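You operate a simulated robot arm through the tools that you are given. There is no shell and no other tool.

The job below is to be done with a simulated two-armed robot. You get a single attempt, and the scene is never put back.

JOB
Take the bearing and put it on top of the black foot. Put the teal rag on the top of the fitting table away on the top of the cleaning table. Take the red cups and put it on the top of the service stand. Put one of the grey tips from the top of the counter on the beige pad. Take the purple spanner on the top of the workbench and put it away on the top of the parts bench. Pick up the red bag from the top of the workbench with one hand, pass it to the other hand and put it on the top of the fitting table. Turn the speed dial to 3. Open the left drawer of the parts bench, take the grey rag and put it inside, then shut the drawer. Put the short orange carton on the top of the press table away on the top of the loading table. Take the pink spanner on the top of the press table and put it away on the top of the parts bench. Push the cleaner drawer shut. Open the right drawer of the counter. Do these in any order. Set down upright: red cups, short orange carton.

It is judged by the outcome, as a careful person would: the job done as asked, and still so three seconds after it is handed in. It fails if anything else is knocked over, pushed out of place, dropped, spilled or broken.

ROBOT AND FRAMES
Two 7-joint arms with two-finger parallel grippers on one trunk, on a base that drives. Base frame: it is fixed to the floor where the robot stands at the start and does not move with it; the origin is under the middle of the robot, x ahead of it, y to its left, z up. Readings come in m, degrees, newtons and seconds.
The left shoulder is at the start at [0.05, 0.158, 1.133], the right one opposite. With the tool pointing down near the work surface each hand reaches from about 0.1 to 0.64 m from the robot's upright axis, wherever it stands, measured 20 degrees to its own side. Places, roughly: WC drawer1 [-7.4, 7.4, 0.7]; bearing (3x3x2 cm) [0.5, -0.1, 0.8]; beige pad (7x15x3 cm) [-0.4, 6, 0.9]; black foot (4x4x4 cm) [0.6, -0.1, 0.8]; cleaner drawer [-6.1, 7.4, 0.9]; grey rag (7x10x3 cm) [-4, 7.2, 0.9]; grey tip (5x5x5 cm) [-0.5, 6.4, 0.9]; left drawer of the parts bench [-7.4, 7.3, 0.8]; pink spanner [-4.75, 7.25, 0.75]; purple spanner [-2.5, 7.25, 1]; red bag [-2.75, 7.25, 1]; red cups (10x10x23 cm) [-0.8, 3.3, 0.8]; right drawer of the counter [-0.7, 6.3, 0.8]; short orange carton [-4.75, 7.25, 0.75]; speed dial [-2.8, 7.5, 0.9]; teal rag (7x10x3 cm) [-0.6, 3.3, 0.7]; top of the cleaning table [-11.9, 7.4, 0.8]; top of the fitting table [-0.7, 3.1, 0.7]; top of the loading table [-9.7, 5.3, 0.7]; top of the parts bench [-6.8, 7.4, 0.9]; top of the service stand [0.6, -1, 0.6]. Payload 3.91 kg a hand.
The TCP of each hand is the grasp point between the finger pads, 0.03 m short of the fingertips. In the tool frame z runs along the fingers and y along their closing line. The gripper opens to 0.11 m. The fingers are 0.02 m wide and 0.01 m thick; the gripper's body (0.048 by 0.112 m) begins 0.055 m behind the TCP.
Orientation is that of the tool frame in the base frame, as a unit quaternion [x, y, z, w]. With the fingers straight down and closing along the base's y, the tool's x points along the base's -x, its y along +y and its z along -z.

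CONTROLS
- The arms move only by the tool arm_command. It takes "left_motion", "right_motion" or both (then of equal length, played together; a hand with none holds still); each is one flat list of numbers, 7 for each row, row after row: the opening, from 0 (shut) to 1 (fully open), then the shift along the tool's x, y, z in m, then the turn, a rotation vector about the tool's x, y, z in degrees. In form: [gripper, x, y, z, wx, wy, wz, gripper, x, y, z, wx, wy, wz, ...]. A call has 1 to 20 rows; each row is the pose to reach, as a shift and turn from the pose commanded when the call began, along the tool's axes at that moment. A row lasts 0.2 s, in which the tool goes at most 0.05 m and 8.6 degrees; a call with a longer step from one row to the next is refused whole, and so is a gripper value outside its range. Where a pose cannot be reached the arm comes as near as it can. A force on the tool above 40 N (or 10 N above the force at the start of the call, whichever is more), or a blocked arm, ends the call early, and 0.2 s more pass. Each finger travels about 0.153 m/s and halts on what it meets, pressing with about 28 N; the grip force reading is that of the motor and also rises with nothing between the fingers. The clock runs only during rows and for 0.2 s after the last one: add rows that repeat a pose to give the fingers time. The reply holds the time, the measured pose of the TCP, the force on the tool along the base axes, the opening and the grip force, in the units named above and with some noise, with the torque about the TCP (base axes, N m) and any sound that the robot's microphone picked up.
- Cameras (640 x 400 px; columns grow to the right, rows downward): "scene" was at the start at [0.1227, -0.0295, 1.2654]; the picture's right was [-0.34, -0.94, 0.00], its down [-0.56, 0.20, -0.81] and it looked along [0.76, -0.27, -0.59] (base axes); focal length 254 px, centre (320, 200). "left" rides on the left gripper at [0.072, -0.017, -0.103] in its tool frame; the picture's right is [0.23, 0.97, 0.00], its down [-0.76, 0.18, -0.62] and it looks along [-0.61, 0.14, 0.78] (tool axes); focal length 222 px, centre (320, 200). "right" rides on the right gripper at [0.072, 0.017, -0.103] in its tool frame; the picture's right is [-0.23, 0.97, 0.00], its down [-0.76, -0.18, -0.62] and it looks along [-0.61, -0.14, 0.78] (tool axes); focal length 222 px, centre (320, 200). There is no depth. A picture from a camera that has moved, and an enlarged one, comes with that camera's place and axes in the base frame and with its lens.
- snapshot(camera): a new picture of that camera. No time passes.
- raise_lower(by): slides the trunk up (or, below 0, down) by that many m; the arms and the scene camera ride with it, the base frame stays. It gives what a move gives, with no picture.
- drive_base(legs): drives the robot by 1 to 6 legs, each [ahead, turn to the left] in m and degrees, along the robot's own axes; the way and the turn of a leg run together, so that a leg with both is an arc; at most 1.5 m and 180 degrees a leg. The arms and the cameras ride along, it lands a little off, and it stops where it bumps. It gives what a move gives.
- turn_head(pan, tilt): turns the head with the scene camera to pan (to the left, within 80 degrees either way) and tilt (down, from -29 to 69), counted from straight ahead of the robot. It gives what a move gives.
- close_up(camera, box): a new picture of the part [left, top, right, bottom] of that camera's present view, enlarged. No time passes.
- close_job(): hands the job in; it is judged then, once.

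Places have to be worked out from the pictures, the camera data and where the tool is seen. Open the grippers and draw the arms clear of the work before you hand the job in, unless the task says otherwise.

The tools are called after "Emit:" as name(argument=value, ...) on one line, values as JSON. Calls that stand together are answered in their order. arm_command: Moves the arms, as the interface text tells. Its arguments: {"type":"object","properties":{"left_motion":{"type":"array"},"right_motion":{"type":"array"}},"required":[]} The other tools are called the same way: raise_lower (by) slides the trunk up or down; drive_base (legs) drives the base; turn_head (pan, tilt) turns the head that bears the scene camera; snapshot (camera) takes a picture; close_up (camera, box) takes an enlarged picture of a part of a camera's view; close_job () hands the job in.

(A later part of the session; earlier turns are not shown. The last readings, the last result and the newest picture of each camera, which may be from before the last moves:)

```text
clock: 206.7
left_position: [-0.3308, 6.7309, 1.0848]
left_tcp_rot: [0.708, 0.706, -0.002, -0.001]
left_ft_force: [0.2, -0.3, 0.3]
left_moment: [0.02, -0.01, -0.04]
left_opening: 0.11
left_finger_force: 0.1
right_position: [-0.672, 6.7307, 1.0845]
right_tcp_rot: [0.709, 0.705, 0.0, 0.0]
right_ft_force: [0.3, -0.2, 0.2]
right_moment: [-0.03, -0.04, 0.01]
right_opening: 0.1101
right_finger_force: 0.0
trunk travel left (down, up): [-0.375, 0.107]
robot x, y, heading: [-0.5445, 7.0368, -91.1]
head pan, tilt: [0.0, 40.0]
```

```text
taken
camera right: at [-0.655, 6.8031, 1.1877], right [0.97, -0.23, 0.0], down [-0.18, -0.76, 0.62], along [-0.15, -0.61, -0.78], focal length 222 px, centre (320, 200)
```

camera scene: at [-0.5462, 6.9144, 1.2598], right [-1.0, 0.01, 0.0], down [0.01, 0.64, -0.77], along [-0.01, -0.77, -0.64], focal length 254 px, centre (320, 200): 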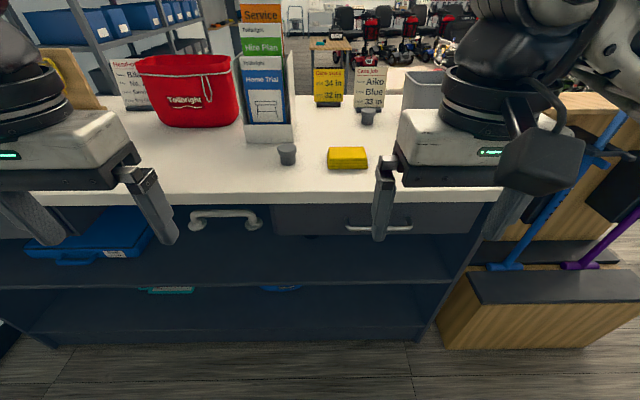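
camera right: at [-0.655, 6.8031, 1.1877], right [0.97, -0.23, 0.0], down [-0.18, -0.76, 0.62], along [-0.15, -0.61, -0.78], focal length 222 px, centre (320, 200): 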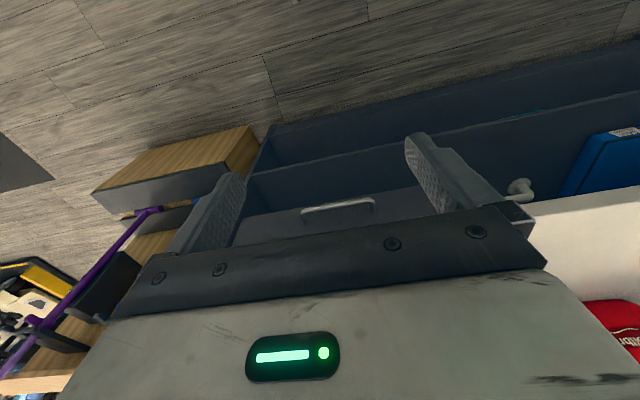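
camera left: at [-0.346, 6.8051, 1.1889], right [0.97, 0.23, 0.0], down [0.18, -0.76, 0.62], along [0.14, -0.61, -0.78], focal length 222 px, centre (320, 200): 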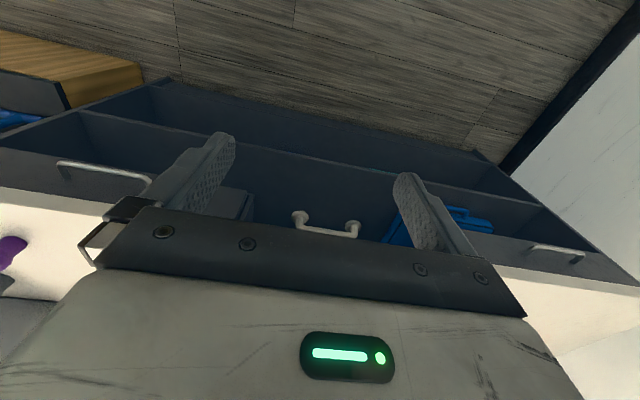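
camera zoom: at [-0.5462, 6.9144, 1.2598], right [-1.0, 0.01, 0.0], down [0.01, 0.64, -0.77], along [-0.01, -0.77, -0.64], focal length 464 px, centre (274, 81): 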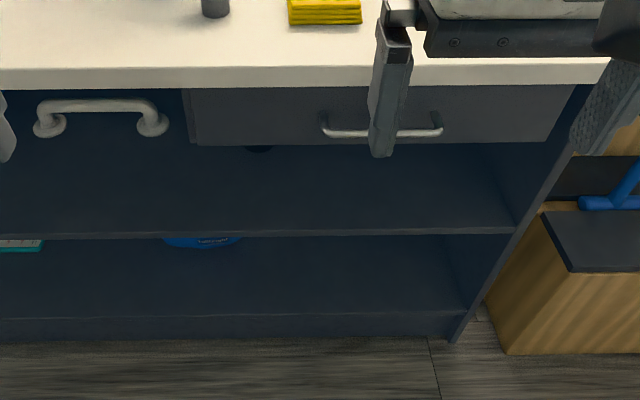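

The counter's right drawer has a bar handle at about [-0.69, 6.486, 0.823]. The tips and pad are better reached from the front side later. I turn the right hand a quarter about its axis so the fingers can close across the bar.

Emit:
arm_command(right_motion=[1, 0, 0, 0, 0, 0, -8.2, 1, 0, 0, 0, 0, 0, -16.4, 1, 0, 0, 0, 0, 0, -24.6, 1, 0, 0, 0, 0, 0, -32.8, 1, 0, 0, 0, 0, 0, -41, 1, 0, 0, 0, 0, 0, -49.2, 1, 0, 0, 0, 0, 0, -57.4, 1, 0, 0, 0, 0, 0, -65.6, 1, 0, 0, 0, 0, 0, -73.8, 1, 0, 0, 0, 0, 0, -82, 1, 0, 0, 0, 0, 0, -89.5])

Emit:
snapshot(camera="right")

Emit:
snapshot(camera="scene")

```text
clock: 209.1
left_position: [-0.3313, 6.7322, 1.0851]
left_tcp_rot: [0.708, 0.706, -0.001, -0.001]
left_ft_force: [0.3, -0.6, -0.1]
left_moment: [-0.02, 0.01, -0.02]
left_opening: 0.11
left_finger_force: 0.0
right_position: [-0.6624, 6.7467, 1.0831]
right_tcp_rot: [0.008, 1.0, -0.001, -0.001]
right_ft_force: [0.6, -0.3, -0.7]
right_moment: [0.0, 0.04, -0.02]
right_opening: 0.1102
right_finger_force: 0.0
right hand out of reach, approached as far as the arm can: row 11
trunk travel left (down, up): [-0.375, 0.107]
robot x, y, heading: [-0.5447, 7.0391, -90.9]
head pan, tilt: [0.0, 40.0]
```

```text
taken
camera right: at [-0.734, 6.7657, 1.1873], right [0.24, 0.97, 0.0], down [0.76, -0.19, 0.62], along [0.6, -0.15, -0.78], focal length 222 px, centre (320, 200)
```

right: 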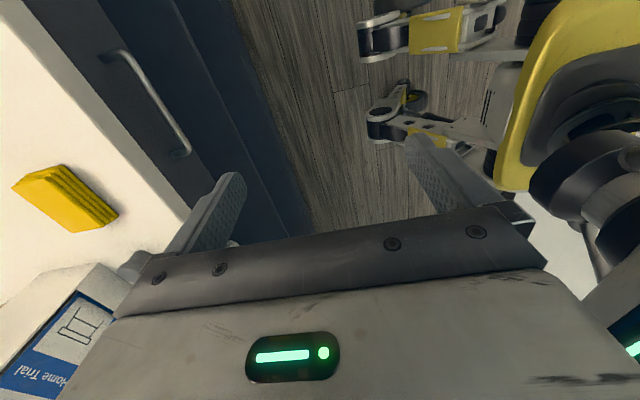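

```text
taken
camera scene: at [-0.5457, 6.9146, 1.2598], right [-1.0, 0.01, 0.0], down [0.01, 0.64, -0.77], along [-0.01, -0.77, -0.64], focal length 254 px, centre (320, 200)
```

scene: 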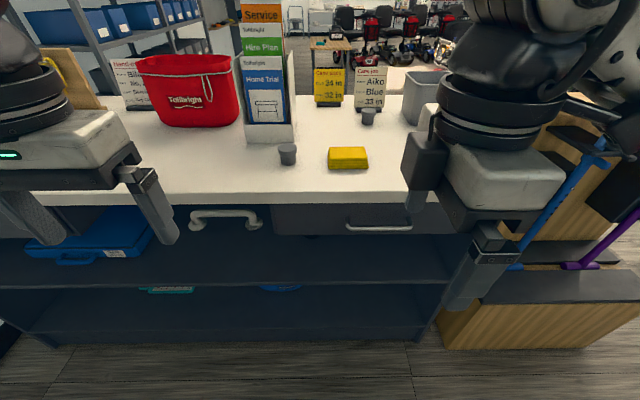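

The hand is turned with the fingers closing fore-and-aft. Now I pitch it forward 65° and bring it in front of the handle.

Emit:
arm_command(right_motion=[1, 0.003, -0.015, 0.02, 8, 0, 0, 1, 0.006, -0.03, 0.04, 16, 0, 0, 1, 0.01, -0.05, 0.06, 24, 0, 0, 1, 0.014, -0.07, 0.085, 32, 0, 0, 0.8, 0.018, -0.09, 0.11, 40, 0, 0, 0.6, 0.022, -0.11, 0.135, 48, 0, 0, 0.5, 0.026, -0.13, 0.16, 56, 0, 0, 0.5, 0.028, -0.147, 0.183, 64, 0, 0, 0.5, 0.028, -0.147, 0.183, 65, 0, 0])

Emit:
snapshot(camera="right")

Emit:
snapshot(camera="scene")

```text
clock: 211.1
left_position: [-0.3315, 6.7321, 1.0851]
left_tcp_rot: [0.707, 0.707, 0.0, 0.0]
left_ft_force: [0.3, 0.5, -0.4]
left_moment: [0.05, 0.02, 0.02]
left_opening: 0.1103
left_finger_force: 0.0
right_position: [-0.6689, 6.6001, 0.9137]
right_tcp_rot: [0.008, 0.843, -0.538, -0.008]
right_ft_force: [-0.2, 0.2, 0.3]
right_moment: [0.03, -0.05, 0.01]
right_opening: 0.0549
right_finger_force: 0.0
right hand out of reach, approached as far as the arm can: row 1, 2, 3, 8, 9
trunk travel left (down, up): [-0.375, 0.107]
robot x, y, heading: [-0.5445, 7.0398, -90.7]
head pan, tilt: [0.0, 40.0]
```

```text
taken
camera right: at [-0.7401, 6.7027, 0.9436], right [0.23, 0.41, -0.88], down [0.77, 0.47, 0.42], along [0.59, -0.78, -0.2], focal length 222 px, centre (320, 200)
```

right: 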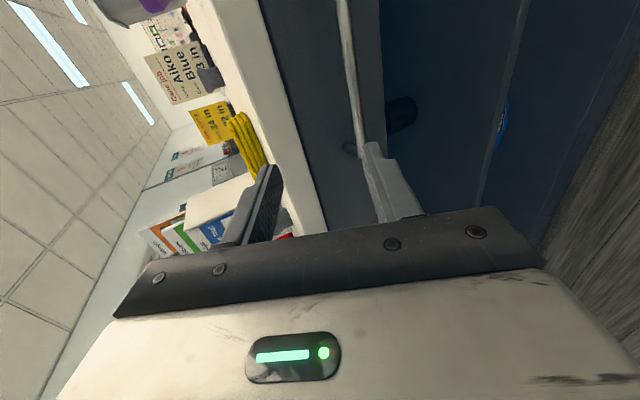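

```text
taken
camera scene: at [-0.546, 6.9146, 1.2599], right [-1.0, 0.01, 0.0], down [0.01, 0.64, -0.77], along [-0.01, -0.77, -0.64], focal length 254 px, centre (320, 200)
```

scene: 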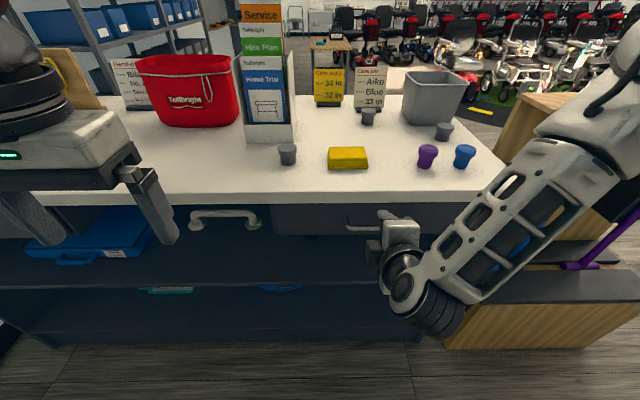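

The handle bar appears between the fingers, nearer the lower one. I shift the hand 3 cm along its closing line and advance part way, then check.

Emit:
arm_command(right_motion=[0.5, 0.003, 0.01, 0.02, 0, 0, 0, 0.5, 0.006, 0.02, 0.04, 0, 0, 0, 0.5, 0.006, 0.03, 0.06, 0, 0, 0, 0.5, 0.006, 0.03, 0.07, 0, 0, 0])

Emit:
snapshot(camera="right")

Emit:
close_up(camera="scene", box=[320, 180, 460, 290])

```text
clock: 212.1
left_position: [-0.3315, 6.7313, 1.084]
left_tcp_rot: [0.708, 0.706, -0.001, -0.001]
left_ft_force: [0.3, -0.4, -0.3]
left_moment: [0.0, -0.01, 0.0]
left_opening: 0.11
left_finger_force: 0.0
right_position: [-0.6471, 6.5468, 0.8732]
right_tcp_rot: [0.009, 0.845, -0.535, -0.01]
right_ft_force: [0.5, 0.6, 0.3]
right_moment: [-0.03, -0.03, 0.04]
right_opening: 0.055
right_finger_force: 0.1
right hand out of reach, approached as far as the arm can: row 1, 2, 3, 4
trunk travel left (down, up): [-0.375, 0.107]
robot x, y, heading: [-0.5443, 7.0386, -91.0]
head pan, tilt: [0.0, 40.0]
```

```text
taken
camera right: at [-0.7188, 6.6497, 0.9036], right [0.23, 0.41, -0.88], down [0.78, 0.47, 0.42], along [0.59, -0.78, -0.21], focal length 222 px, centre (320, 200)
```

right: 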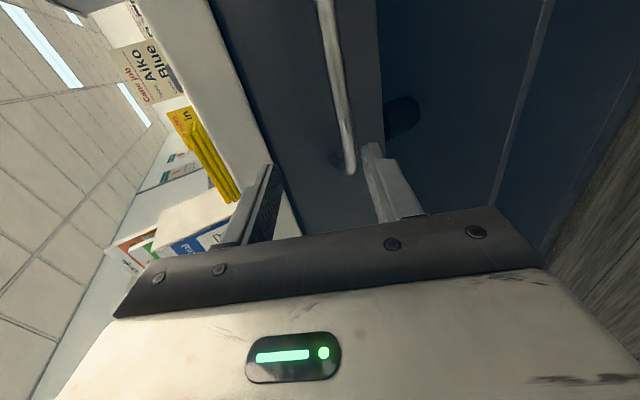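

```text
3.64 times, centred on (390, 235) of scene
camera zoom: at [-0.5462, 6.914, 1.2597], right [-1.0, 0.01, 0.0], down [0.01, 0.64, -0.77], along [-0.01, -0.77, -0.64], focal length 923 px, centre (66, 73)
```

zoom: 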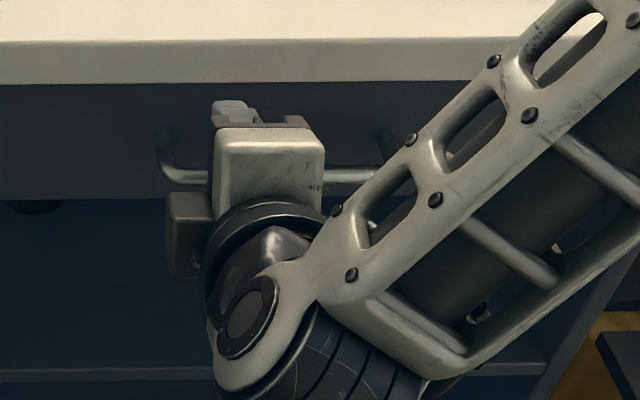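

The arm is at the edge of its reach in this posture (ending about 3 cm left and 1.6 cm high). I retreat a little and lower the trunk so the handle sits higher relative to the shoulders.

Emit:
arm_command(right_motion=[0.5, 0, 0, -0.03, 0, 0, 0, 0.5, 0, 0, -0.06, 0, 0, 0, 0.5, 0, 0, -0.08, 0, 0, 0])

Emit:
raise_lower(by=-0.13)

Emit:
snapshot(camera="right")

```text
clock: 212.8
left_position: [-0.3298, 6.7322, 1.0841]
left_tcp_rot: [0.708, 0.706, -0.002, 0.0]
left_ft_force: [-0.1, 0.1, -0.4]
left_moment: [-0.02, -0.01, 0.0]
left_opening: 0.11
left_finger_force: 0.0
right_position: [-0.6475, 6.6211, 0.9082]
right_tcp_rot: [0.007, 0.843, -0.538, -0.006]
right_ft_force: [0.4, 0.2, 0.3]
right_moment: [0.0, 0.0, 0.0]
right_opening: 0.0548
right_finger_force: 0.1
trunk travel left (down, up): [-0.375, 0.107]
robot x, y, heading: [-0.5456, 7.0385, -90.8]
head pan, tilt: [0.0, 40.0]
```

```text
clock: 214.4
left_position: [-0.3308, 6.7321, 0.9558]
left_tcp_rot: [0.708, 0.706, -0.001, 0.0]
left_ft_force: [-0.4, 0.0, 0.7]
left_moment: [0.01, -0.07, 0.02]
left_opening: 0.11
left_finger_force: 0.0
right_position: [-0.6474, 6.6192, 0.7791]
right_tcp_rot: [0.006, 0.843, -0.538, -0.005]
right_ft_force: [-0.7, 0.0, -0.4]
right_moment: [0.04, 0.04, -0.02]
right_opening: 0.0554
right_finger_force: 0.0
trunk travel left (down, up): [-0.245, 0.237]
robot x, y, heading: [-0.5442, 7.0388, -90.9]
head pan, tilt: [0.0, 40.0]
```

```text
taken
camera right: at [-0.7194, 6.7217, 0.8071], right [0.23, 0.41, -0.88], down [0.77, 0.48, 0.42], along [0.59, -0.78, -0.2], focal length 222 px, centre (320, 200)
```

right: 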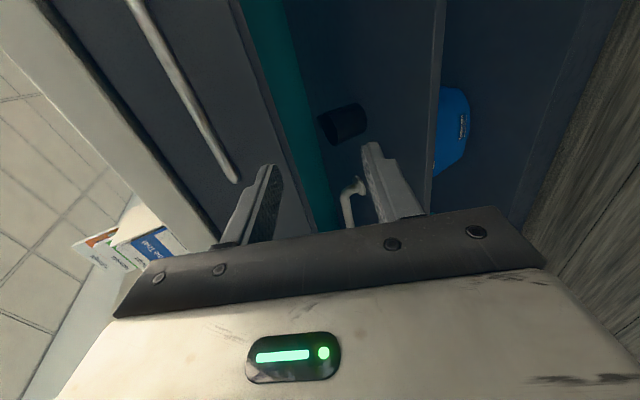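

Triangulating from two views, the bar lies at y≈6.493, z≈0.829, its left end at x≈-0.618. I raise the hand in line with it and advance.

Emit:
arm_command(right_motion=[0.45, 0.004, -0.03, 0, 0, 0, 0, 0.4, 0.008, -0.06, 0.01, 0, 0, 0, 0.4, 0.0126, -0.09, 0.02, 0, 0, 0, 0.4, 0.0126, -0.099, 0.03, 0, 0, 0, 0.4, 0.0126, -0.099, 0.05, 0, 0, 0, 0.4, 0.0126, -0.099, 0.06, 0, 0, 0])

Emit:
snapshot(camera="right")

Emit:
close_up(camera="scene", box=[320, 130, 460, 240])

```text
clock: 215.8
left_position: [-0.3309, 6.7313, 0.9548]
left_tcp_rot: [0.708, 0.707, -0.001, 0.0]
left_ft_force: [0.3, 0.3, 0.2]
left_moment: [-0.02, -0.01, -0.02]
left_opening: 0.1101
left_finger_force: 0.0
right_position: [-0.6624, 6.5235, 0.8429]
right_tcp_rot: [0.006, 0.843, -0.538, -0.004]
right_ft_force: [-0.3, 0.3, 0.6]
right_moment: [-0.02, 0.01, 0.02]
right_opening: 0.0439
right_finger_force: 0.0
trunk travel left (down, up): [-0.245, 0.237]
robot x, y, heading: [-0.5449, 7.0418, -90.7]
head pan, tilt: [0.0, 40.0]
```

```text
taken
camera right: at [-0.7335, 6.6259, 0.8715], right [0.23, 0.41, -0.88], down [0.77, 0.48, 0.42], along [0.59, -0.78, -0.2], focal length 222 px, centre (320, 200)
```

right: 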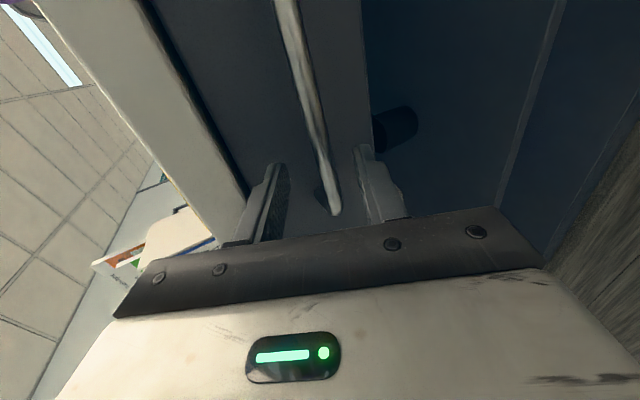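

```text
3.64 times, centred on (390, 185) of scene
camera zoom: at [-0.5462, 6.9144, 1.1298], right [-1.0, 0.01, 0.0], down [0.01, 0.64, -0.77], along [-0.01, -0.77, -0.64], focal length 923 px, centre (66, 254)
```

zoom: 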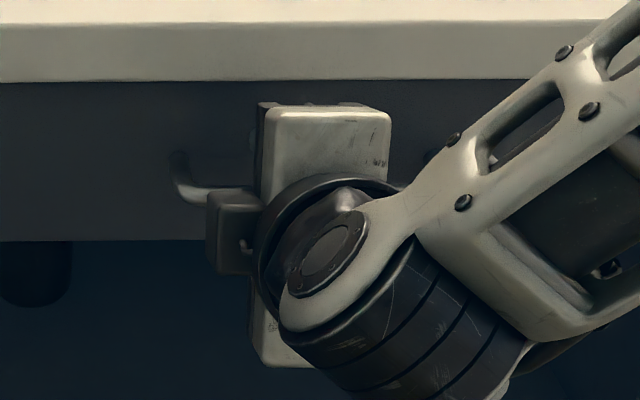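

The bar passes centrally between the finger tips. I advance the last 2.5 cm and close on it.

Emit:
arm_command(right_motion=[0.4, 0, 0, 0.01, 0, 0, 0, 0.4, 0, 0, 0.02, 0, 0, 0, 0.4, 0, 0, 0.025, 0, 0, 0, 0.2, 0, 0, 0.025, 0, 0, 0, 0.0, 0, 0, 0.025, 0, 0, 0, 0.0, 0, 0, 0.025, 0, 0, 0])

Emit:
snapshot(camera="right")

```text
clock: 216.7
left_position: [-0.3315, 6.731, 0.954]
left_tcp_rot: [0.708, 0.707, -0.001, -0.001]
left_ft_force: [0.1, 0.5, -0.2]
left_moment: [0.02, -0.01, -0.02]
left_opening: 0.1101
left_finger_force: 0.1
right_position: [-0.6626, 6.5014, 0.8324]
right_tcp_rot: [0.006, 0.842, -0.539, -0.005]
right_ft_force: [0.3, 1.1, -2.6]
right_moment: [0.07, 0.04, 0.03]
right_opening: 0.0219
right_finger_force: 0.1
trunk travel left (down, up): [-0.245, 0.237]
robot x, y, heading: [-0.5475, 7.037, -90.6]
head pan, tilt: [0.0, 40.0]
stopped in row 4 (right hand): the force on the tool passed its limit at 41 N (the readings are from after the stop); the commanded pose is now the measured one
```

```text
taken
camera right: at [-0.734, 6.6047, 0.8623], right [0.23, 0.4, -0.88], down [0.77, 0.48, 0.42], along [0.6, -0.78, -0.2], focal length 222 px, centre (320, 200)
```

right: 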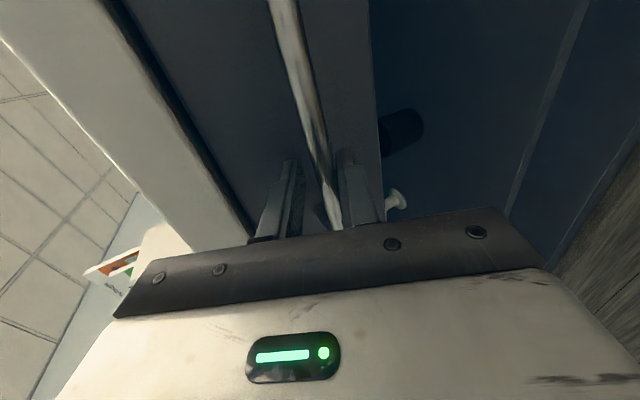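

The closing finger met the bar first and tripped the force limit. I shift 3 mm toward that finger and close the rest of the way.

Emit:
arm_command(right_motion=[0.2, 0, 0.002, 0, 0, 0, 0, 0.15, 0, 0.003, 0, 0, 0, 0, 0.1, 0, 0.003, 0, 0, 0, 0, 0.05, 0, 0.003, 0, 0, 0, 0, 0.0, 0, 0.003, 0, 0, 0, 0, 0.0, 0, 0.003, 0, 0, 0, 0])

Emit:
snapshot(camera="right")

```text
clock: 218.1
left_position: [-0.3318, 6.7319, 0.9548]
left_tcp_rot: [0.708, 0.706, -0.001, -0.001]
left_ft_force: [0.1, -0.2, -0.7]
left_moment: [0.01, -0.04, -0.01]
left_opening: 0.1101
left_finger_force: 0.1
right_position: [-0.6625, 6.5043, 0.8307]
right_tcp_rot: [0.006, 0.843, -0.538, -0.004]
right_ft_force: [3.3, 9.7, -19.2]
right_moment: [0.06, 0.58, 0.1]
right_opening: 0.0115
right_finger_force: 44.9
trunk travel left (down, up): [-0.245, 0.237]
robot x, y, heading: [-0.5464, 7.0411, -91.0]
head pan, tilt: [0.0, 40.0]
```

```text
taken
camera right: at [-0.7341, 6.6066, 0.8585], right [0.23, 0.41, -0.88], down [0.77, 0.48, 0.42], along [0.6, -0.78, -0.2], focal length 222 px, centre (320, 200)
```

right: 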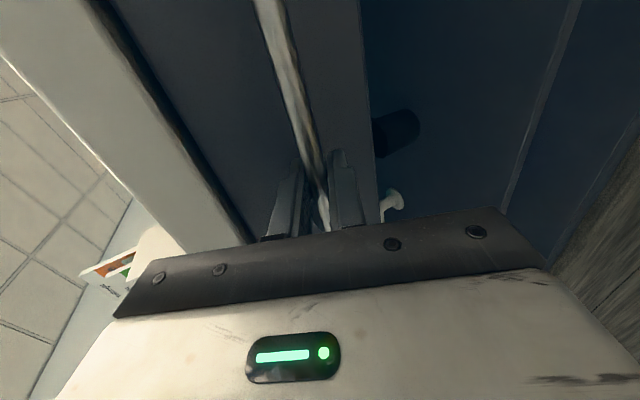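

The bar is gripped. I pull the drawer straight out toward me.

Emit:
arm_command(right_motion=[0, 0, 0.0063, -0.009, 0, 0, 0, 0, 0, 0.0105, -0.0181, 0, 0, 0, 0, 0, 0.0147, -0.0272, 0, 0, 0, 0, 0, 0.0189, -0.0362, 0, 0, 0, 0, 0, 0.0232, -0.0453, 0, 0, 0, 0, 0, 0.0274, -0.0544, 0, 0, 0, 0, 0, 0.0316, -0.0634, 0, 0, 0, 0, 0, 0.0358, -0.0725, 0, 0, 0, 0, 0, 0.0401, -0.0815, 0, 0, 0, 0, 0, 0.0443, -0.0906, 0, 0, 0])

Emit:
snapshot(camera="scene")

```text
clock: 220.3
left_position: [-0.3318, 6.7312, 0.9557]
left_tcp_rot: [0.708, 0.706, 0.0, 0.0]
left_ft_force: [0.3, -0.3, -0.9]
left_moment: [0.01, 0.03, 0.01]
left_opening: 0.1102
left_finger_force: 0.3
right_position: [-0.6623, 6.6033, 0.8294]
right_tcp_rot: [0.008, 0.841, -0.541, -0.005]
right_ft_force: [-13.2, -1.5, -0.6]
right_moment: [-0.04, 0.63, 0.47]
right_opening: 0.0117
right_finger_force: 44.8
trunk travel left (down, up): [-0.245, 0.237]
robot x, y, heading: [-0.5455, 7.0421, -90.9]
head pan, tilt: [0.0, 40.0]
```

```text
taken
camera scene: at [-0.5473, 6.9148, 1.1299], right [-1.0, 0.02, 0.0], down [0.01, 0.64, -0.77], along [-0.01, -0.77, -0.64], focal length 254 px, centre (320, 200)
```

scene: 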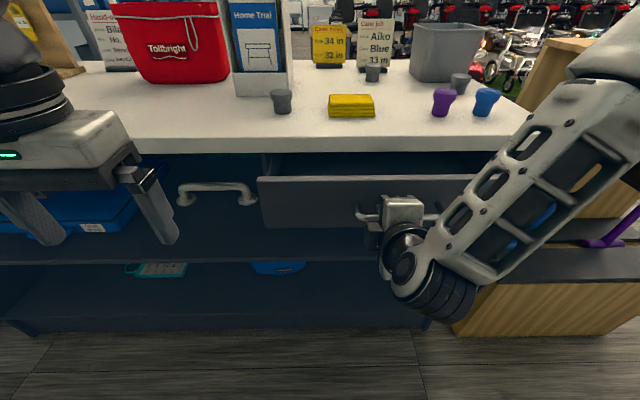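

The drawer is moving and open about 10 cm. I keep the grip and back the base 0.17 m to open it further.

Emit:
drive_base(legs=[[-0.17, 0]])

Emit:
snapshot(camera="scene")

```text
clock: 221.7
left_position: [-0.3304, 6.9019, 0.9558]
left_tcp_rot: [0.708, 0.707, 0.001, 0.002]
left_ft_force: [0.8, -0.3, 0.2]
left_moment: [0.0, 0.04, 0.01]
left_opening: 0.1099
left_finger_force: 0.0
right_position: [-0.663, 6.7721, 0.8292]
right_tcp_rot: [0.01, 0.84, -0.542, -0.009]
right_ft_force: [-30.8, 0.0, 10.3]
right_moment: [-0.03, 0.38, 0.7]
right_opening: 0.0119
right_finger_force: 44.7
trunk travel left (down, up): [-0.245, 0.237]
robot x, y, heading: [-0.5459, 7.2089, -90.5]
head pan, tilt: [0.0, 40.0]
```

```text
taken
camera scene: at [-0.5459, 7.0842, 1.13], right [-1.0, 0.01, 0.0], down [0.01, 0.64, -0.77], along [-0.01, -0.77, -0.64], focal length 254 px, centre (320, 200)
```

scene: 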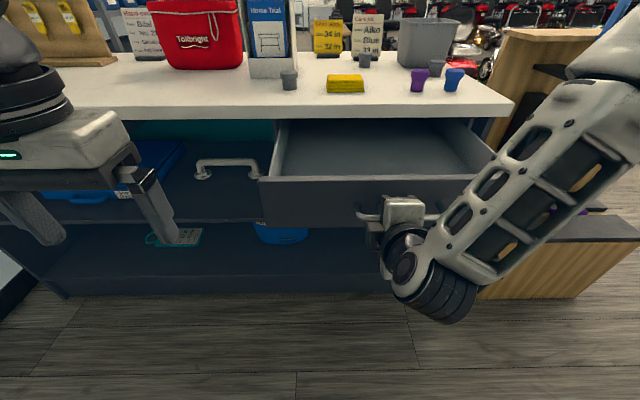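

The drawer is open about 27 cm. I relieve the side force and pull another 6 cm to be safe.

Emit:
arm_command(right_motion=[0, 0.004, 0, 0, 0, 0, 0, 0, 0.006, 0.0042, -0.0091, 0, 0, 0, 0, 0.006, 0.0085, -0.0181, 0, 0, 0, 0, 0.006, 0.0127, -0.0272, 0, 0, 0, 0, 0.006, 0.0169, -0.0362, 0, 0, 0, 0, 0.006, 0.0212, -0.0453, 0, 0, 0, 0, 0.006, 0.0254, -0.0544, 0, 0, 0])

Emit:
snapshot(camera="scene")

```text
clock: 223.3
left_position: [-0.3287, 6.9011, 0.956]
left_tcp_rot: [0.708, 0.707, -0.001, 0.001]
left_ft_force: [-0.8, -0.5, 0.7]
left_moment: [0.02, 0.01, 0.01]
left_opening: 0.1099
left_finger_force: 0.1
right_position: [-0.6618, 6.8238, 0.8286]
right_tcp_rot: [0.01, 0.837, -0.547, -0.012]
right_ft_force: [-1.5, -3.1, 24.0]
right_moment: [-0.07, 0.01, 1.45]
right_opening: 0.0118
right_finger_force: 44.8
right hand out of reach, approached as far as the arm can: row 7
trunk travel left (down, up): [-0.245, 0.237]
robot x, y, heading: [-0.5439, 7.2093, -91.0]
head pan, tilt: [0.0, 40.0]
```

```text
taken
camera scene: at [-0.5439, 7.0846, 1.1305], right [-1.0, 0.01, 0.0], down [0.01, 0.64, -0.77], along [-0.01, -0.77, -0.64], focal length 254 px, centre (320, 200)
```

scene: 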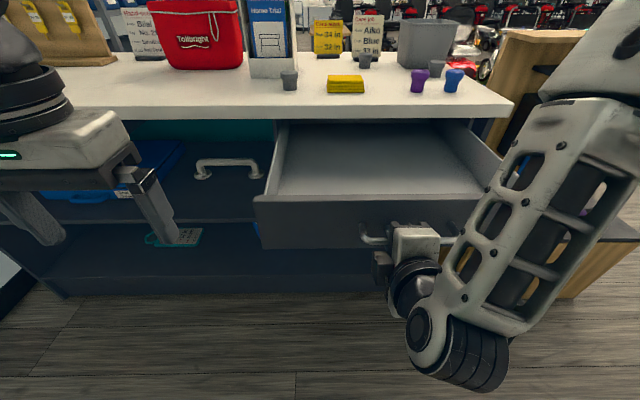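

The drawer is open about 32 cm. I open the fingers and back off to slip them free of the bar.

Emit:
arm_command(right_motion=[0.2, 0, 0, 0, 0, 0, 0, 0.4, 0, 0, 0, 0, 0, 0, 0.45, 0, 0, 0, 0, 0, 0])

Emit:
drive_base(legs=[[-0.07, 0]])

Emit:
snapshot(camera="scene")

Emit:
snapshot(camera="right")

```text
clock: 224.1
left_position: [-0.3283, 6.9016, 0.9552]
left_tcp_rot: [0.708, 0.706, -0.001, 0.0]
left_ft_force: [-0.3, 0.0, -0.2]
left_moment: [-0.03, 0.02, 0.01]
left_opening: 0.1102
left_finger_force: 0.0
right_position: [-0.6614, 6.8253, 0.8244]
right_tcp_rot: [0.009, 0.841, -0.541, -0.01]
right_ft_force: [-1.4, 2.4, -1.9]
right_moment: [0.01, -0.01, -0.09]
right_opening: 0.0483
right_finger_force: 0.1
trunk travel left (down, up): [-0.245, 0.237]
robot x, y, heading: [-0.5417, 7.2098, -90.9]
head pan, tilt: [0.0, 40.0]
```

```text
clock: 225.2
left_position: [-0.3267, 6.971, 0.955]
left_tcp_rot: [0.708, 0.706, -0.002, 0.0]
left_ft_force: [-0.5, 0.7, 0.3]
left_moment: [-0.02, 0.01, -0.02]
left_opening: 0.1099
left_finger_force: 0.0
right_position: [-0.6601, 6.8942, 0.8253]
right_tcp_rot: [0.008, 0.841, -0.541, -0.01]
right_ft_force: [-0.4, -0.7, 0.3]
right_moment: [-0.03, 0.0, 0.0]
right_opening: 0.0495
right_finger_force: 0.1
trunk travel left (down, up): [-0.245, 0.237]
robot x, y, heading: [-0.5433, 7.2773, -91.0]
head pan, tilt: [0.0, 40.0]
```

```text
taken
camera scene: at [-0.543, 7.1528, 1.1299], right [-1.0, 0.01, 0.0], down [0.01, 0.64, -0.77], along [-0.01, -0.77, -0.64], focal length 254 px, centre (320, 200)
```

scene: 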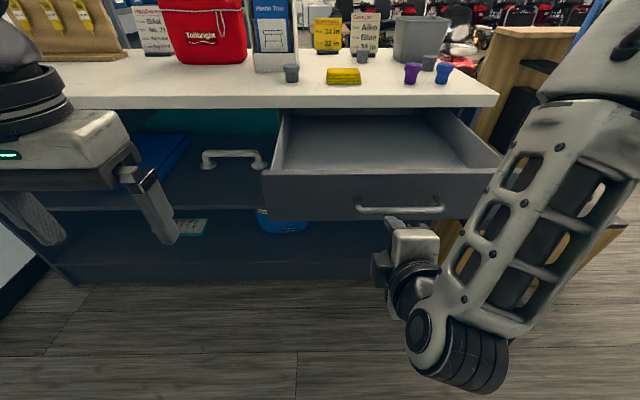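

```text
taken
camera right: at [-0.7309, 6.9978, 0.8537], right [0.23, 0.4, -0.89], down [0.78, 0.47, 0.41], along [0.59, -0.79, -0.2], focal length 222 px, centre (320, 200)
```

right: 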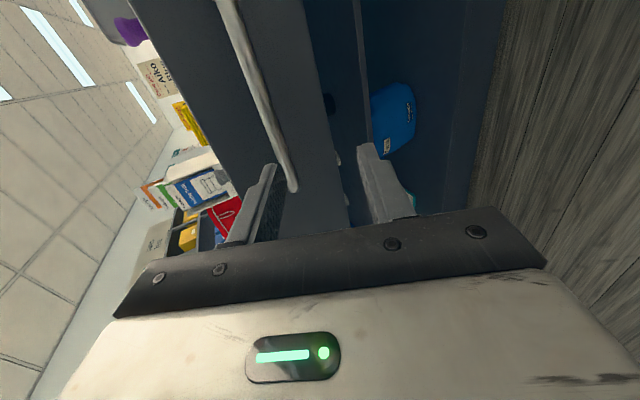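

The handle is free and the drawer stays open. I raise the trunk again and bring the right hand back to pointing down.

Emit:
raise_lower(by=0.13)

Emit:
arm_command(right_motion=[0.5, 0, -0.014, -0.006, -8, 0, 0, 0.5, 0, -0.027, -0.013, -16, 0, 0, 0.5, 0, -0.041, -0.019, -24, 0, 0, 0.5, 0, -0.054, -0.025, -32, 0, 0, 0.5, 0, -0.068, -0.032, -40, 0, 0, 0.5, 0, -0.082, -0.038, -48, 0, 0, 0.5, 0, -0.095, -0.044, -56, 0, 0, 0.5, 0, -0.109, -0.051, -64, 0, 0, 0.5, 0, -0.109, -0.051, -65, 0, 0])

Emit:
snapshot(camera="scene")

```text
clock: 226.7
left_position: [-0.3269, 6.9697, 1.0857]
left_tcp_rot: [0.708, 0.706, 0.0, 0.0]
left_ft_force: [0.3, -0.2, -0.4]
left_moment: [0.01, 0.03, -0.03]
left_opening: 0.1101
left_finger_force: 0.0
right_position: [-0.6606, 6.8941, 0.9552]
right_tcp_rot: [0.01, 0.84, -0.542, -0.009]
right_ft_force: [0.5, -0.3, 0.0]
right_moment: [0.03, 0.0, 0.0]
right_opening: 0.0496
right_finger_force: 0.1
trunk travel left (down, up): [-0.375, 0.107]
robot x, y, heading: [-0.5417, 7.2794, -90.9]
head pan, tilt: [0.0, 40.0]
```

```text
clock: 228.7
left_position: [-0.3268, 6.9709, 1.0858]
left_tcp_rot: [0.707, 0.707, 0.0, -0.001]
left_ft_force: [-0.1, -0.4, -0.2]
left_moment: [-0.02, -0.02, 0.02]
left_opening: 0.1099
left_finger_force: 0.1
right_position: [-0.6245, 6.9649, 1.0731]
right_tcp_rot: [0.015, 1.0, -0.004, -0.004]
right_ft_force: [1.0, 0.0, -0.3]
right_moment: [0.01, -0.01, -0.04]
right_opening: 0.0548
right_finger_force: 0.1
right hand out of reach, approached as far as the arm can: row 1, 5, 6, 7, 8, 9
trunk travel left (down, up): [-0.375, 0.107]
robot x, y, heading: [-0.5425, 7.2778, -90.7]
head pan, tilt: [0.0, 40.0]
```

```text
taken
camera scene: at [-0.5421, 7.1529, 1.2599], right [-1.0, 0.01, 0.0], down [0.01, 0.64, -0.77], along [-0.01, -0.77, -0.64], focal length 254 px, centre (320, 200)
```

scene: 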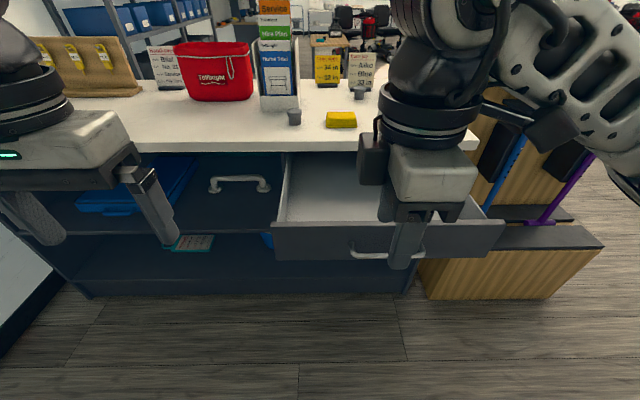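

Now I turn the right hand back a quarter and move it out to its usual tuck position.

Emit:
arm_command(right_motion=[0.6, 0.01, 0, 0, 0, 0, 8.2, 0.6, 0.02, 0, 0, 0, 0, 16.4, 0.6, 0.03, 0, 0, 0, 0, 24.6, 0.6, 0.04, 0, 0, 0, 0, 32.8, 0.6, 0.05, 0, 0, 0, 0, 41, 0.6, 0.06, 0, 0, 0, 0, 49.2, 0.6, 0.07, 0, 0, 0, 0, 57.4, 0.6, 0.08, 0, 0, 0, 0, 65.6, 0.6, 0.09, 0, 0, 0, 0, 73.8, 0.6, 0.1, 0, 0, 0, 0, 82, 0.6, 0.1, 0, 0, 0.3, 0, 90])

Emit:
turn_head(pan=60, tilt=25)

Emit:
snapshot(camera="scene")

```text
clock: 231.1
left_position: [-0.3271, 6.9696, 1.0854]
left_tcp_rot: [0.708, 0.706, -0.001, 0.0]
left_ft_force: [0.1, 0.3, -0.7]
left_moment: [-0.01, 0.04, 0.01]
left_opening: 0.1099
left_finger_force: 0.0
right_position: [-0.7256, 6.9681, 1.0742]
right_tcp_rot: [0.716, 0.698, -0.007, 0.002]
right_ft_force: [-0.7, 0.5, -0.1]
right_moment: [0.01, 0.02, -0.03]
right_opening: 0.066
right_finger_force: 0.1
trunk travel left (down, up): [-0.375, 0.107]
robot x, y, heading: [-0.5405, 7.2769, -91.1]
head pan, tilt: [0.0, 40.0]
```

```text
clock: 232.4
left_position: [-0.3269, 6.9704, 1.0857]
left_tcp_rot: [0.707, 0.707, -0.001, 0.001]
left_ft_force: [0.0, -0.1, 0.4]
left_moment: [0.02, 0.0, 0.02]
left_opening: 0.1098
left_finger_force: 0.0
right_position: [-0.7268, 6.9684, 1.0743]
right_tcp_rot: [0.716, 0.698, -0.009, 0.001]
right_ft_force: [-0.8, 0.5, -0.7]
right_moment: [-0.01, -0.01, -0.03]
right_opening: 0.066
right_finger_force: 0.1
trunk travel left (down, up): [-0.375, 0.107]
robot x, y, heading: [-0.5406, 7.2776, -90.9]
head pan, tilt: [60.0, 25.0]
```

```text
taken
camera scene: at [-0.4626, 7.1903, 1.2831], right [-0.51, -0.86, 0.0], down [-0.36, 0.22, -0.91], along [0.78, -0.47, -0.42], focal length 254 px, centre (320, 200)
```

scene: 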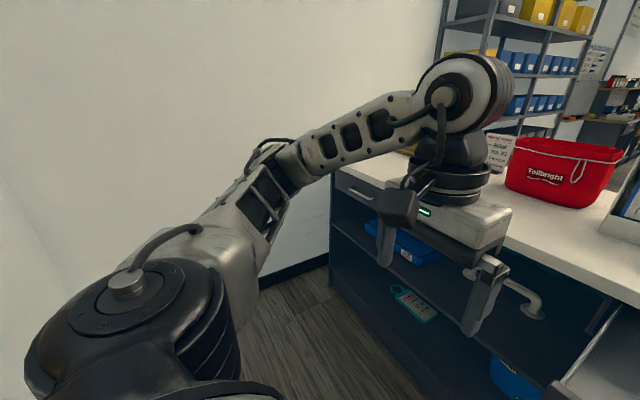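

The drawer is done. A grey tip stands near the counter's back edge at about [-0.467, 6.33]; to reach it past the open drawer I shift the base to the left of the drawer.

Emit:
drive_base(legs=[[0, 45], [0.5, 0], [0, -44]])

Emit:
turn_head(pan=-20, tilt=40)

Emit:
snapshot(camera="scene")

```text
clock: 239.5
left_position: [0.0275, 6.6136, 1.0846]
left_tcp_rot: [0.701, 0.713, -0.002, 0.0]
left_ft_force: [-0.4, -0.2, -0.8]
left_moment: [0.01, 0.02, 0.0]
left_opening: 0.1097
left_finger_force: 0.0
right_position: [-0.3721, 6.6052, 1.0738]
right_tcp_rot: [0.709, 0.705, -0.008, 0.002]
right_ft_force: [0.4, 0.1, -0.1]
right_moment: [0.03, 0.06, 0.02]
right_opening: 0.0659
right_finger_force: 0.0
trunk travel left (down, up): [-0.375, 0.107]
robot x, y, heading: [-0.1942, 6.9191, -89.9]
head pan, tilt: [60.0, 25.0]
```

```text
clock: 241.0
left_position: [0.0274, 6.6156, 1.0855]
left_tcp_rot: [0.702, 0.713, -0.002, 0.0]
left_ft_force: [0.4, 0.6, -1.1]
left_moment: [0.01, -0.02, -0.02]
left_opening: 0.11
left_finger_force: 0.0
right_position: [-0.3726, 6.6056, 1.0739]
right_tcp_rot: [0.71, 0.704, -0.008, 0.002]
right_ft_force: [-0.4, -0.5, 0.2]
right_moment: [0.02, -0.02, -0.03]
right_opening: 0.0659
right_finger_force: 0.1
trunk travel left (down, up): [-0.375, 0.107]
robot x, y, heading: [-0.1929, 6.9188, -90.1]
head pan, tilt: [-20.0, 40.0]
```

```text
taken
camera scene: at [-0.2204, 6.7983, 1.2598], right [-0.94, 0.34, 0.0], down [0.22, 0.6, -0.77], along [-0.26, -0.72, -0.64], focal length 254 px, centre (320, 200)
```

scene: 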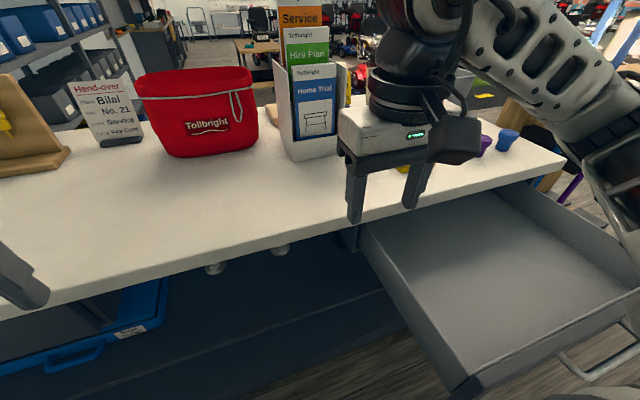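

The right hand hides the tip here; I check the right-hand camera.

Emit:
snapshot(camera="right")

Emit:
close_up(camera="scene", box=[230, 60, 350, 180])

```text
taken
camera right: at [-0.3541, 6.6794, 1.1774], right [0.97, -0.23, -0.01], down [-0.18, -0.75, 0.64], along [-0.15, -0.62, -0.77], focal length 222 px, centre (320, 200)
```

right: 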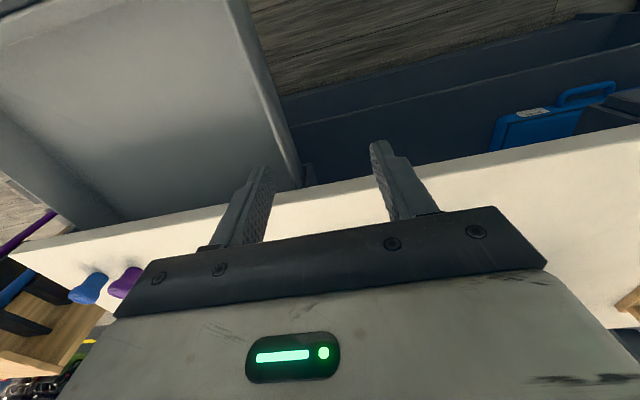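

```text
3.33 times, centred on (290, 120) of scene
camera zoom: at [-0.2204, 6.7983, 1.2598], right [-0.94, 0.34, 0.0], down [0.22, 0.6, -0.77], along [-0.26, -0.72, -0.64], focal length 846 px, centre (420, 467)
```

zoom: 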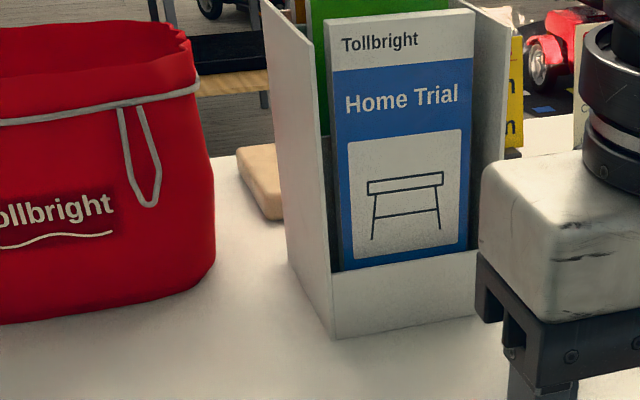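

I move 8 cm closer to the counter and bring the right hand over where the grey tip should be.

Emit:
drive_base(legs=[[0.08, 0]])

Emit:
arm_command(right_motion=[1, -0.025, -0.019, 0.005, -0.1, 0.2, -0.1, 1, -0.05, -0.038, 0.01, -0.2, 0.4, -0.2, 1, -0.075, -0.057, 0.015, -0.3, 0.6, -0.3, 1, -0.1, -0.076, 0.02, -0.5, 0.8, -0.5, 1, -0.12, -0.094, 0.03, -0.5, 0.8, -0.5, 1, -0.13, -0.094, 0.034, -0.5, 0.8, -0.5])

Emit:
snapshot(camera="right")

Emit:
snapshot(camera="scene")

```text
clock: 242.1
left_position: [0.0278, 6.5323, 1.0838]
left_tcp_rot: [0.701, 0.713, 0.0, 0.0]
left_ft_force: [-1.0, -0.7, 0.6]
left_moment: [0.02, 0.01, -0.04]
left_opening: 0.1099
left_finger_force: 0.1
right_position: [-0.3715, 6.5242, 1.0746]
right_tcp_rot: [0.709, 0.705, -0.007, 0.002]
right_ft_force: [-0.6, -0.7, 0.5]
right_moment: [0.02, 0.01, 0.0]
right_opening: 0.0661
right_finger_force: 0.0
trunk travel left (down, up): [-0.375, 0.107]
robot x, y, heading: [-0.1921, 6.8341, -89.8]
head pan, tilt: [-20.0, 40.0]
```

```text
clock: 243.4
left_position: [0.0288, 6.5327, 1.0856]
left_tcp_rot: [0.701, 0.713, 0.0, 0.0]
left_ft_force: [0.0, -0.2, 0.8]
left_moment: [-0.01, -0.01, 0.01]
left_opening: 0.1097
left_finger_force: 0.0
right_position: [-0.4682, 6.3943, 1.0424]
right_tcp_rot: [0.706, 0.708, -0.001, -0.001]
right_ft_force: [-0.4, -0.1, -0.4]
right_moment: [-0.01, 0.01, -0.01]
right_opening: 0.1101
right_finger_force: 0.1
trunk travel left (down, up): [-0.375, 0.107]
robot x, y, heading: [-0.1915, 6.8394, -89.7]
head pan, tilt: [-20.0, 40.0]
```

```text
taken
camera right: at [-0.4505, 6.4676, 1.1467], right [0.97, -0.23, 0.0], down [-0.18, -0.76, 0.62], along [-0.14, -0.61, -0.78], focal length 222 px, centre (320, 200)
```

right: 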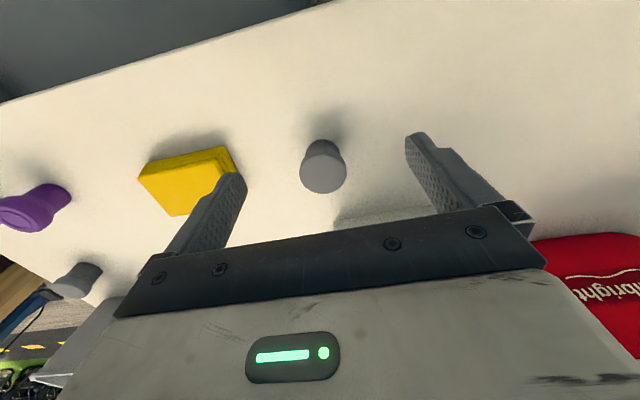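

```text
taken
camera scene: at [-0.2201, 6.718, 1.2598], right [-0.94, 0.34, 0.0], down [0.22, 0.6, -0.77], along [-0.26, -0.72, -0.64], focal length 254 px, centre (320, 200)
```

scene: 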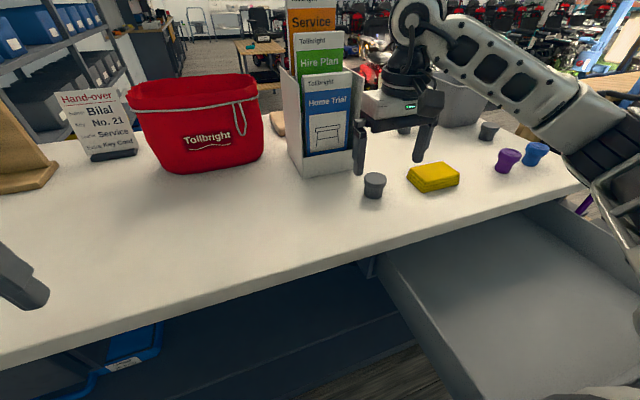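

The grey tip is at about [-0.473, 6.352], top 0.957; the yellow block beside it leaves enough room. I centre, descend and close on the tip.

Emit:
arm_command(right_motion=[0.8, -0.02, -0.003, 0.01, 0, 0, 0, 0.8, -0.042, -0.005, 0.03, 0, 0, 0, 0.8, -0.042, -0.005, 0.055, 0, 0, 0, 0.8, -0.042, -0.005, 0.08, 0, 0, 0, 0.8, -0.042, -0.005, 0.095, 0, 0, 0, 0.8, -0.042, -0.005, 0.1, 0, 0, 0, 0.8, -0.042, -0.005, 0.1, 0, 0, 0])

Emit:
snapshot(camera="right")

Emit:
close_up(camera="scene", box=[310, 100, 470, 220])

```text
clock: 245.2
left_position: [0.029, 6.536, 1.0854]
left_tcp_rot: [0.701, 0.713, -0.002, 0.001]
left_ft_force: [0.3, -0.1, 0.3]
left_moment: [0.0, 0.01, -0.03]
left_opening: 0.1099
left_finger_force: 0.1
right_position: [-0.4719, 6.3523, 0.9503]
right_tcp_rot: [0.707, 0.707, -0.004, 0.005]
right_ft_force: [1.2, 9.8, 12.8]
right_moment: [0.38, 0.48, -0.31]
right_opening: 0.0879
right_finger_force: 0.1
trunk travel left (down, up): [-0.375, 0.107]
robot x, y, heading: [-0.1914, 6.8374, -89.7]
head pan, tilt: [-20.0, 40.0]
stopped in row 7 (right hand): the force on the tool passed its limit at 41 N (the readings are from after the stop); the commanded pose is now the measured one
```

```text
taken
camera right: at [-0.4557, 6.4274, 1.0531], right [0.97, -0.23, 0.0], down [-0.18, -0.75, 0.63], along [-0.14, -0.62, -0.77], focal length 222 px, centre (320, 200)
```

right: 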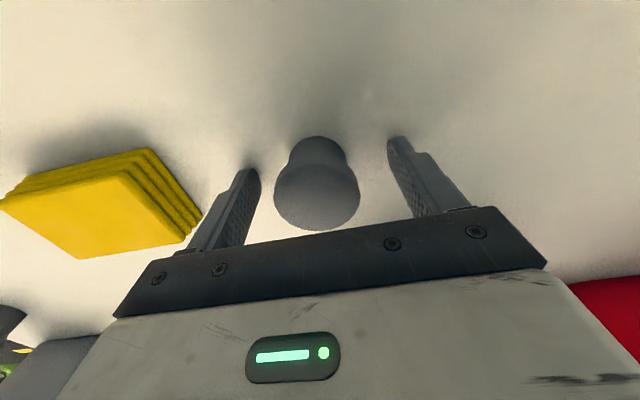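

```text
3.33 times, centred on (390, 160) of scene
camera zoom: at [-0.2194, 6.7203, 1.2597], right [-0.94, 0.34, 0.0], down [0.22, 0.6, -0.77], along [-0.26, -0.72, -0.64], focal length 846 px, centre (87, 333)
```

zoom: 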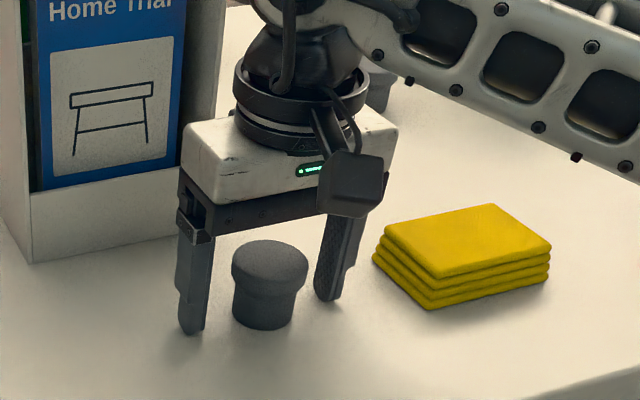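

The fingertips touched the counter top at z≈0.92, and the tip's centre is about 1 cm nearer to me. I rise slightly, shift, and close.

Emit:
arm_command(right_motion=[0.8, 0.002, 0, -0.006, 0, 0, 0, 0.8, 0.008, 0.001, -0.007, 0, 0, 0, 0.8, 0.012, 0.001, -0.007, 0, 0, 0, 0.6, 0.012, 0.001, -0.007, 0, 0, 0, 0.4, 0.012, 0.001, -0.007, 0, 0, 0, 0.25, 0.012, 0.001, -0.007, 0, 0, 0, 0.25, 0.012, 0.001, -0.007, 0, 0, 0])

Emit:
snapshot(camera="right")

```text
clock: 246.8
left_position: [0.027, 6.5341, 1.0846]
left_tcp_rot: [0.701, 0.713, -0.002, 0.0]
left_ft_force: [-0.6, 0.9, -0.5]
left_moment: [-0.02, 0.01, -0.01]
left_opening: 0.1101
left_finger_force: 0.1
right_position: [-0.4714, 6.3634, 0.955]
right_tcp_rot: [0.706, 0.708, -0.004, 0.005]
right_ft_force: [-0.2, -0.2, 1.0]
right_moment: [-0.03, -0.07, 0.0]
right_opening: 0.0455
right_finger_force: 28.0
trunk travel left (down, up): [-0.375, 0.107]
robot x, y, heading: [-0.1878, 6.8394, -90.0]
head pan, tilt: [-20.0, 40.0]
```

```text
taken
camera right: at [-0.4554, 6.4375, 1.0574], right [0.97, -0.23, 0.0], down [-0.18, -0.75, 0.63], along [-0.14, -0.62, -0.78], focal length 222 px, centre (320, 200)
```

right: 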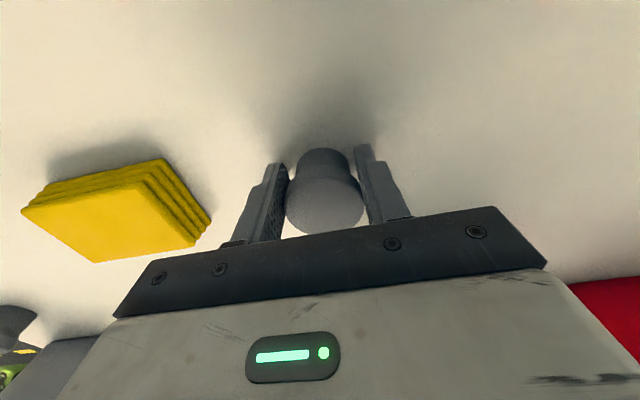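

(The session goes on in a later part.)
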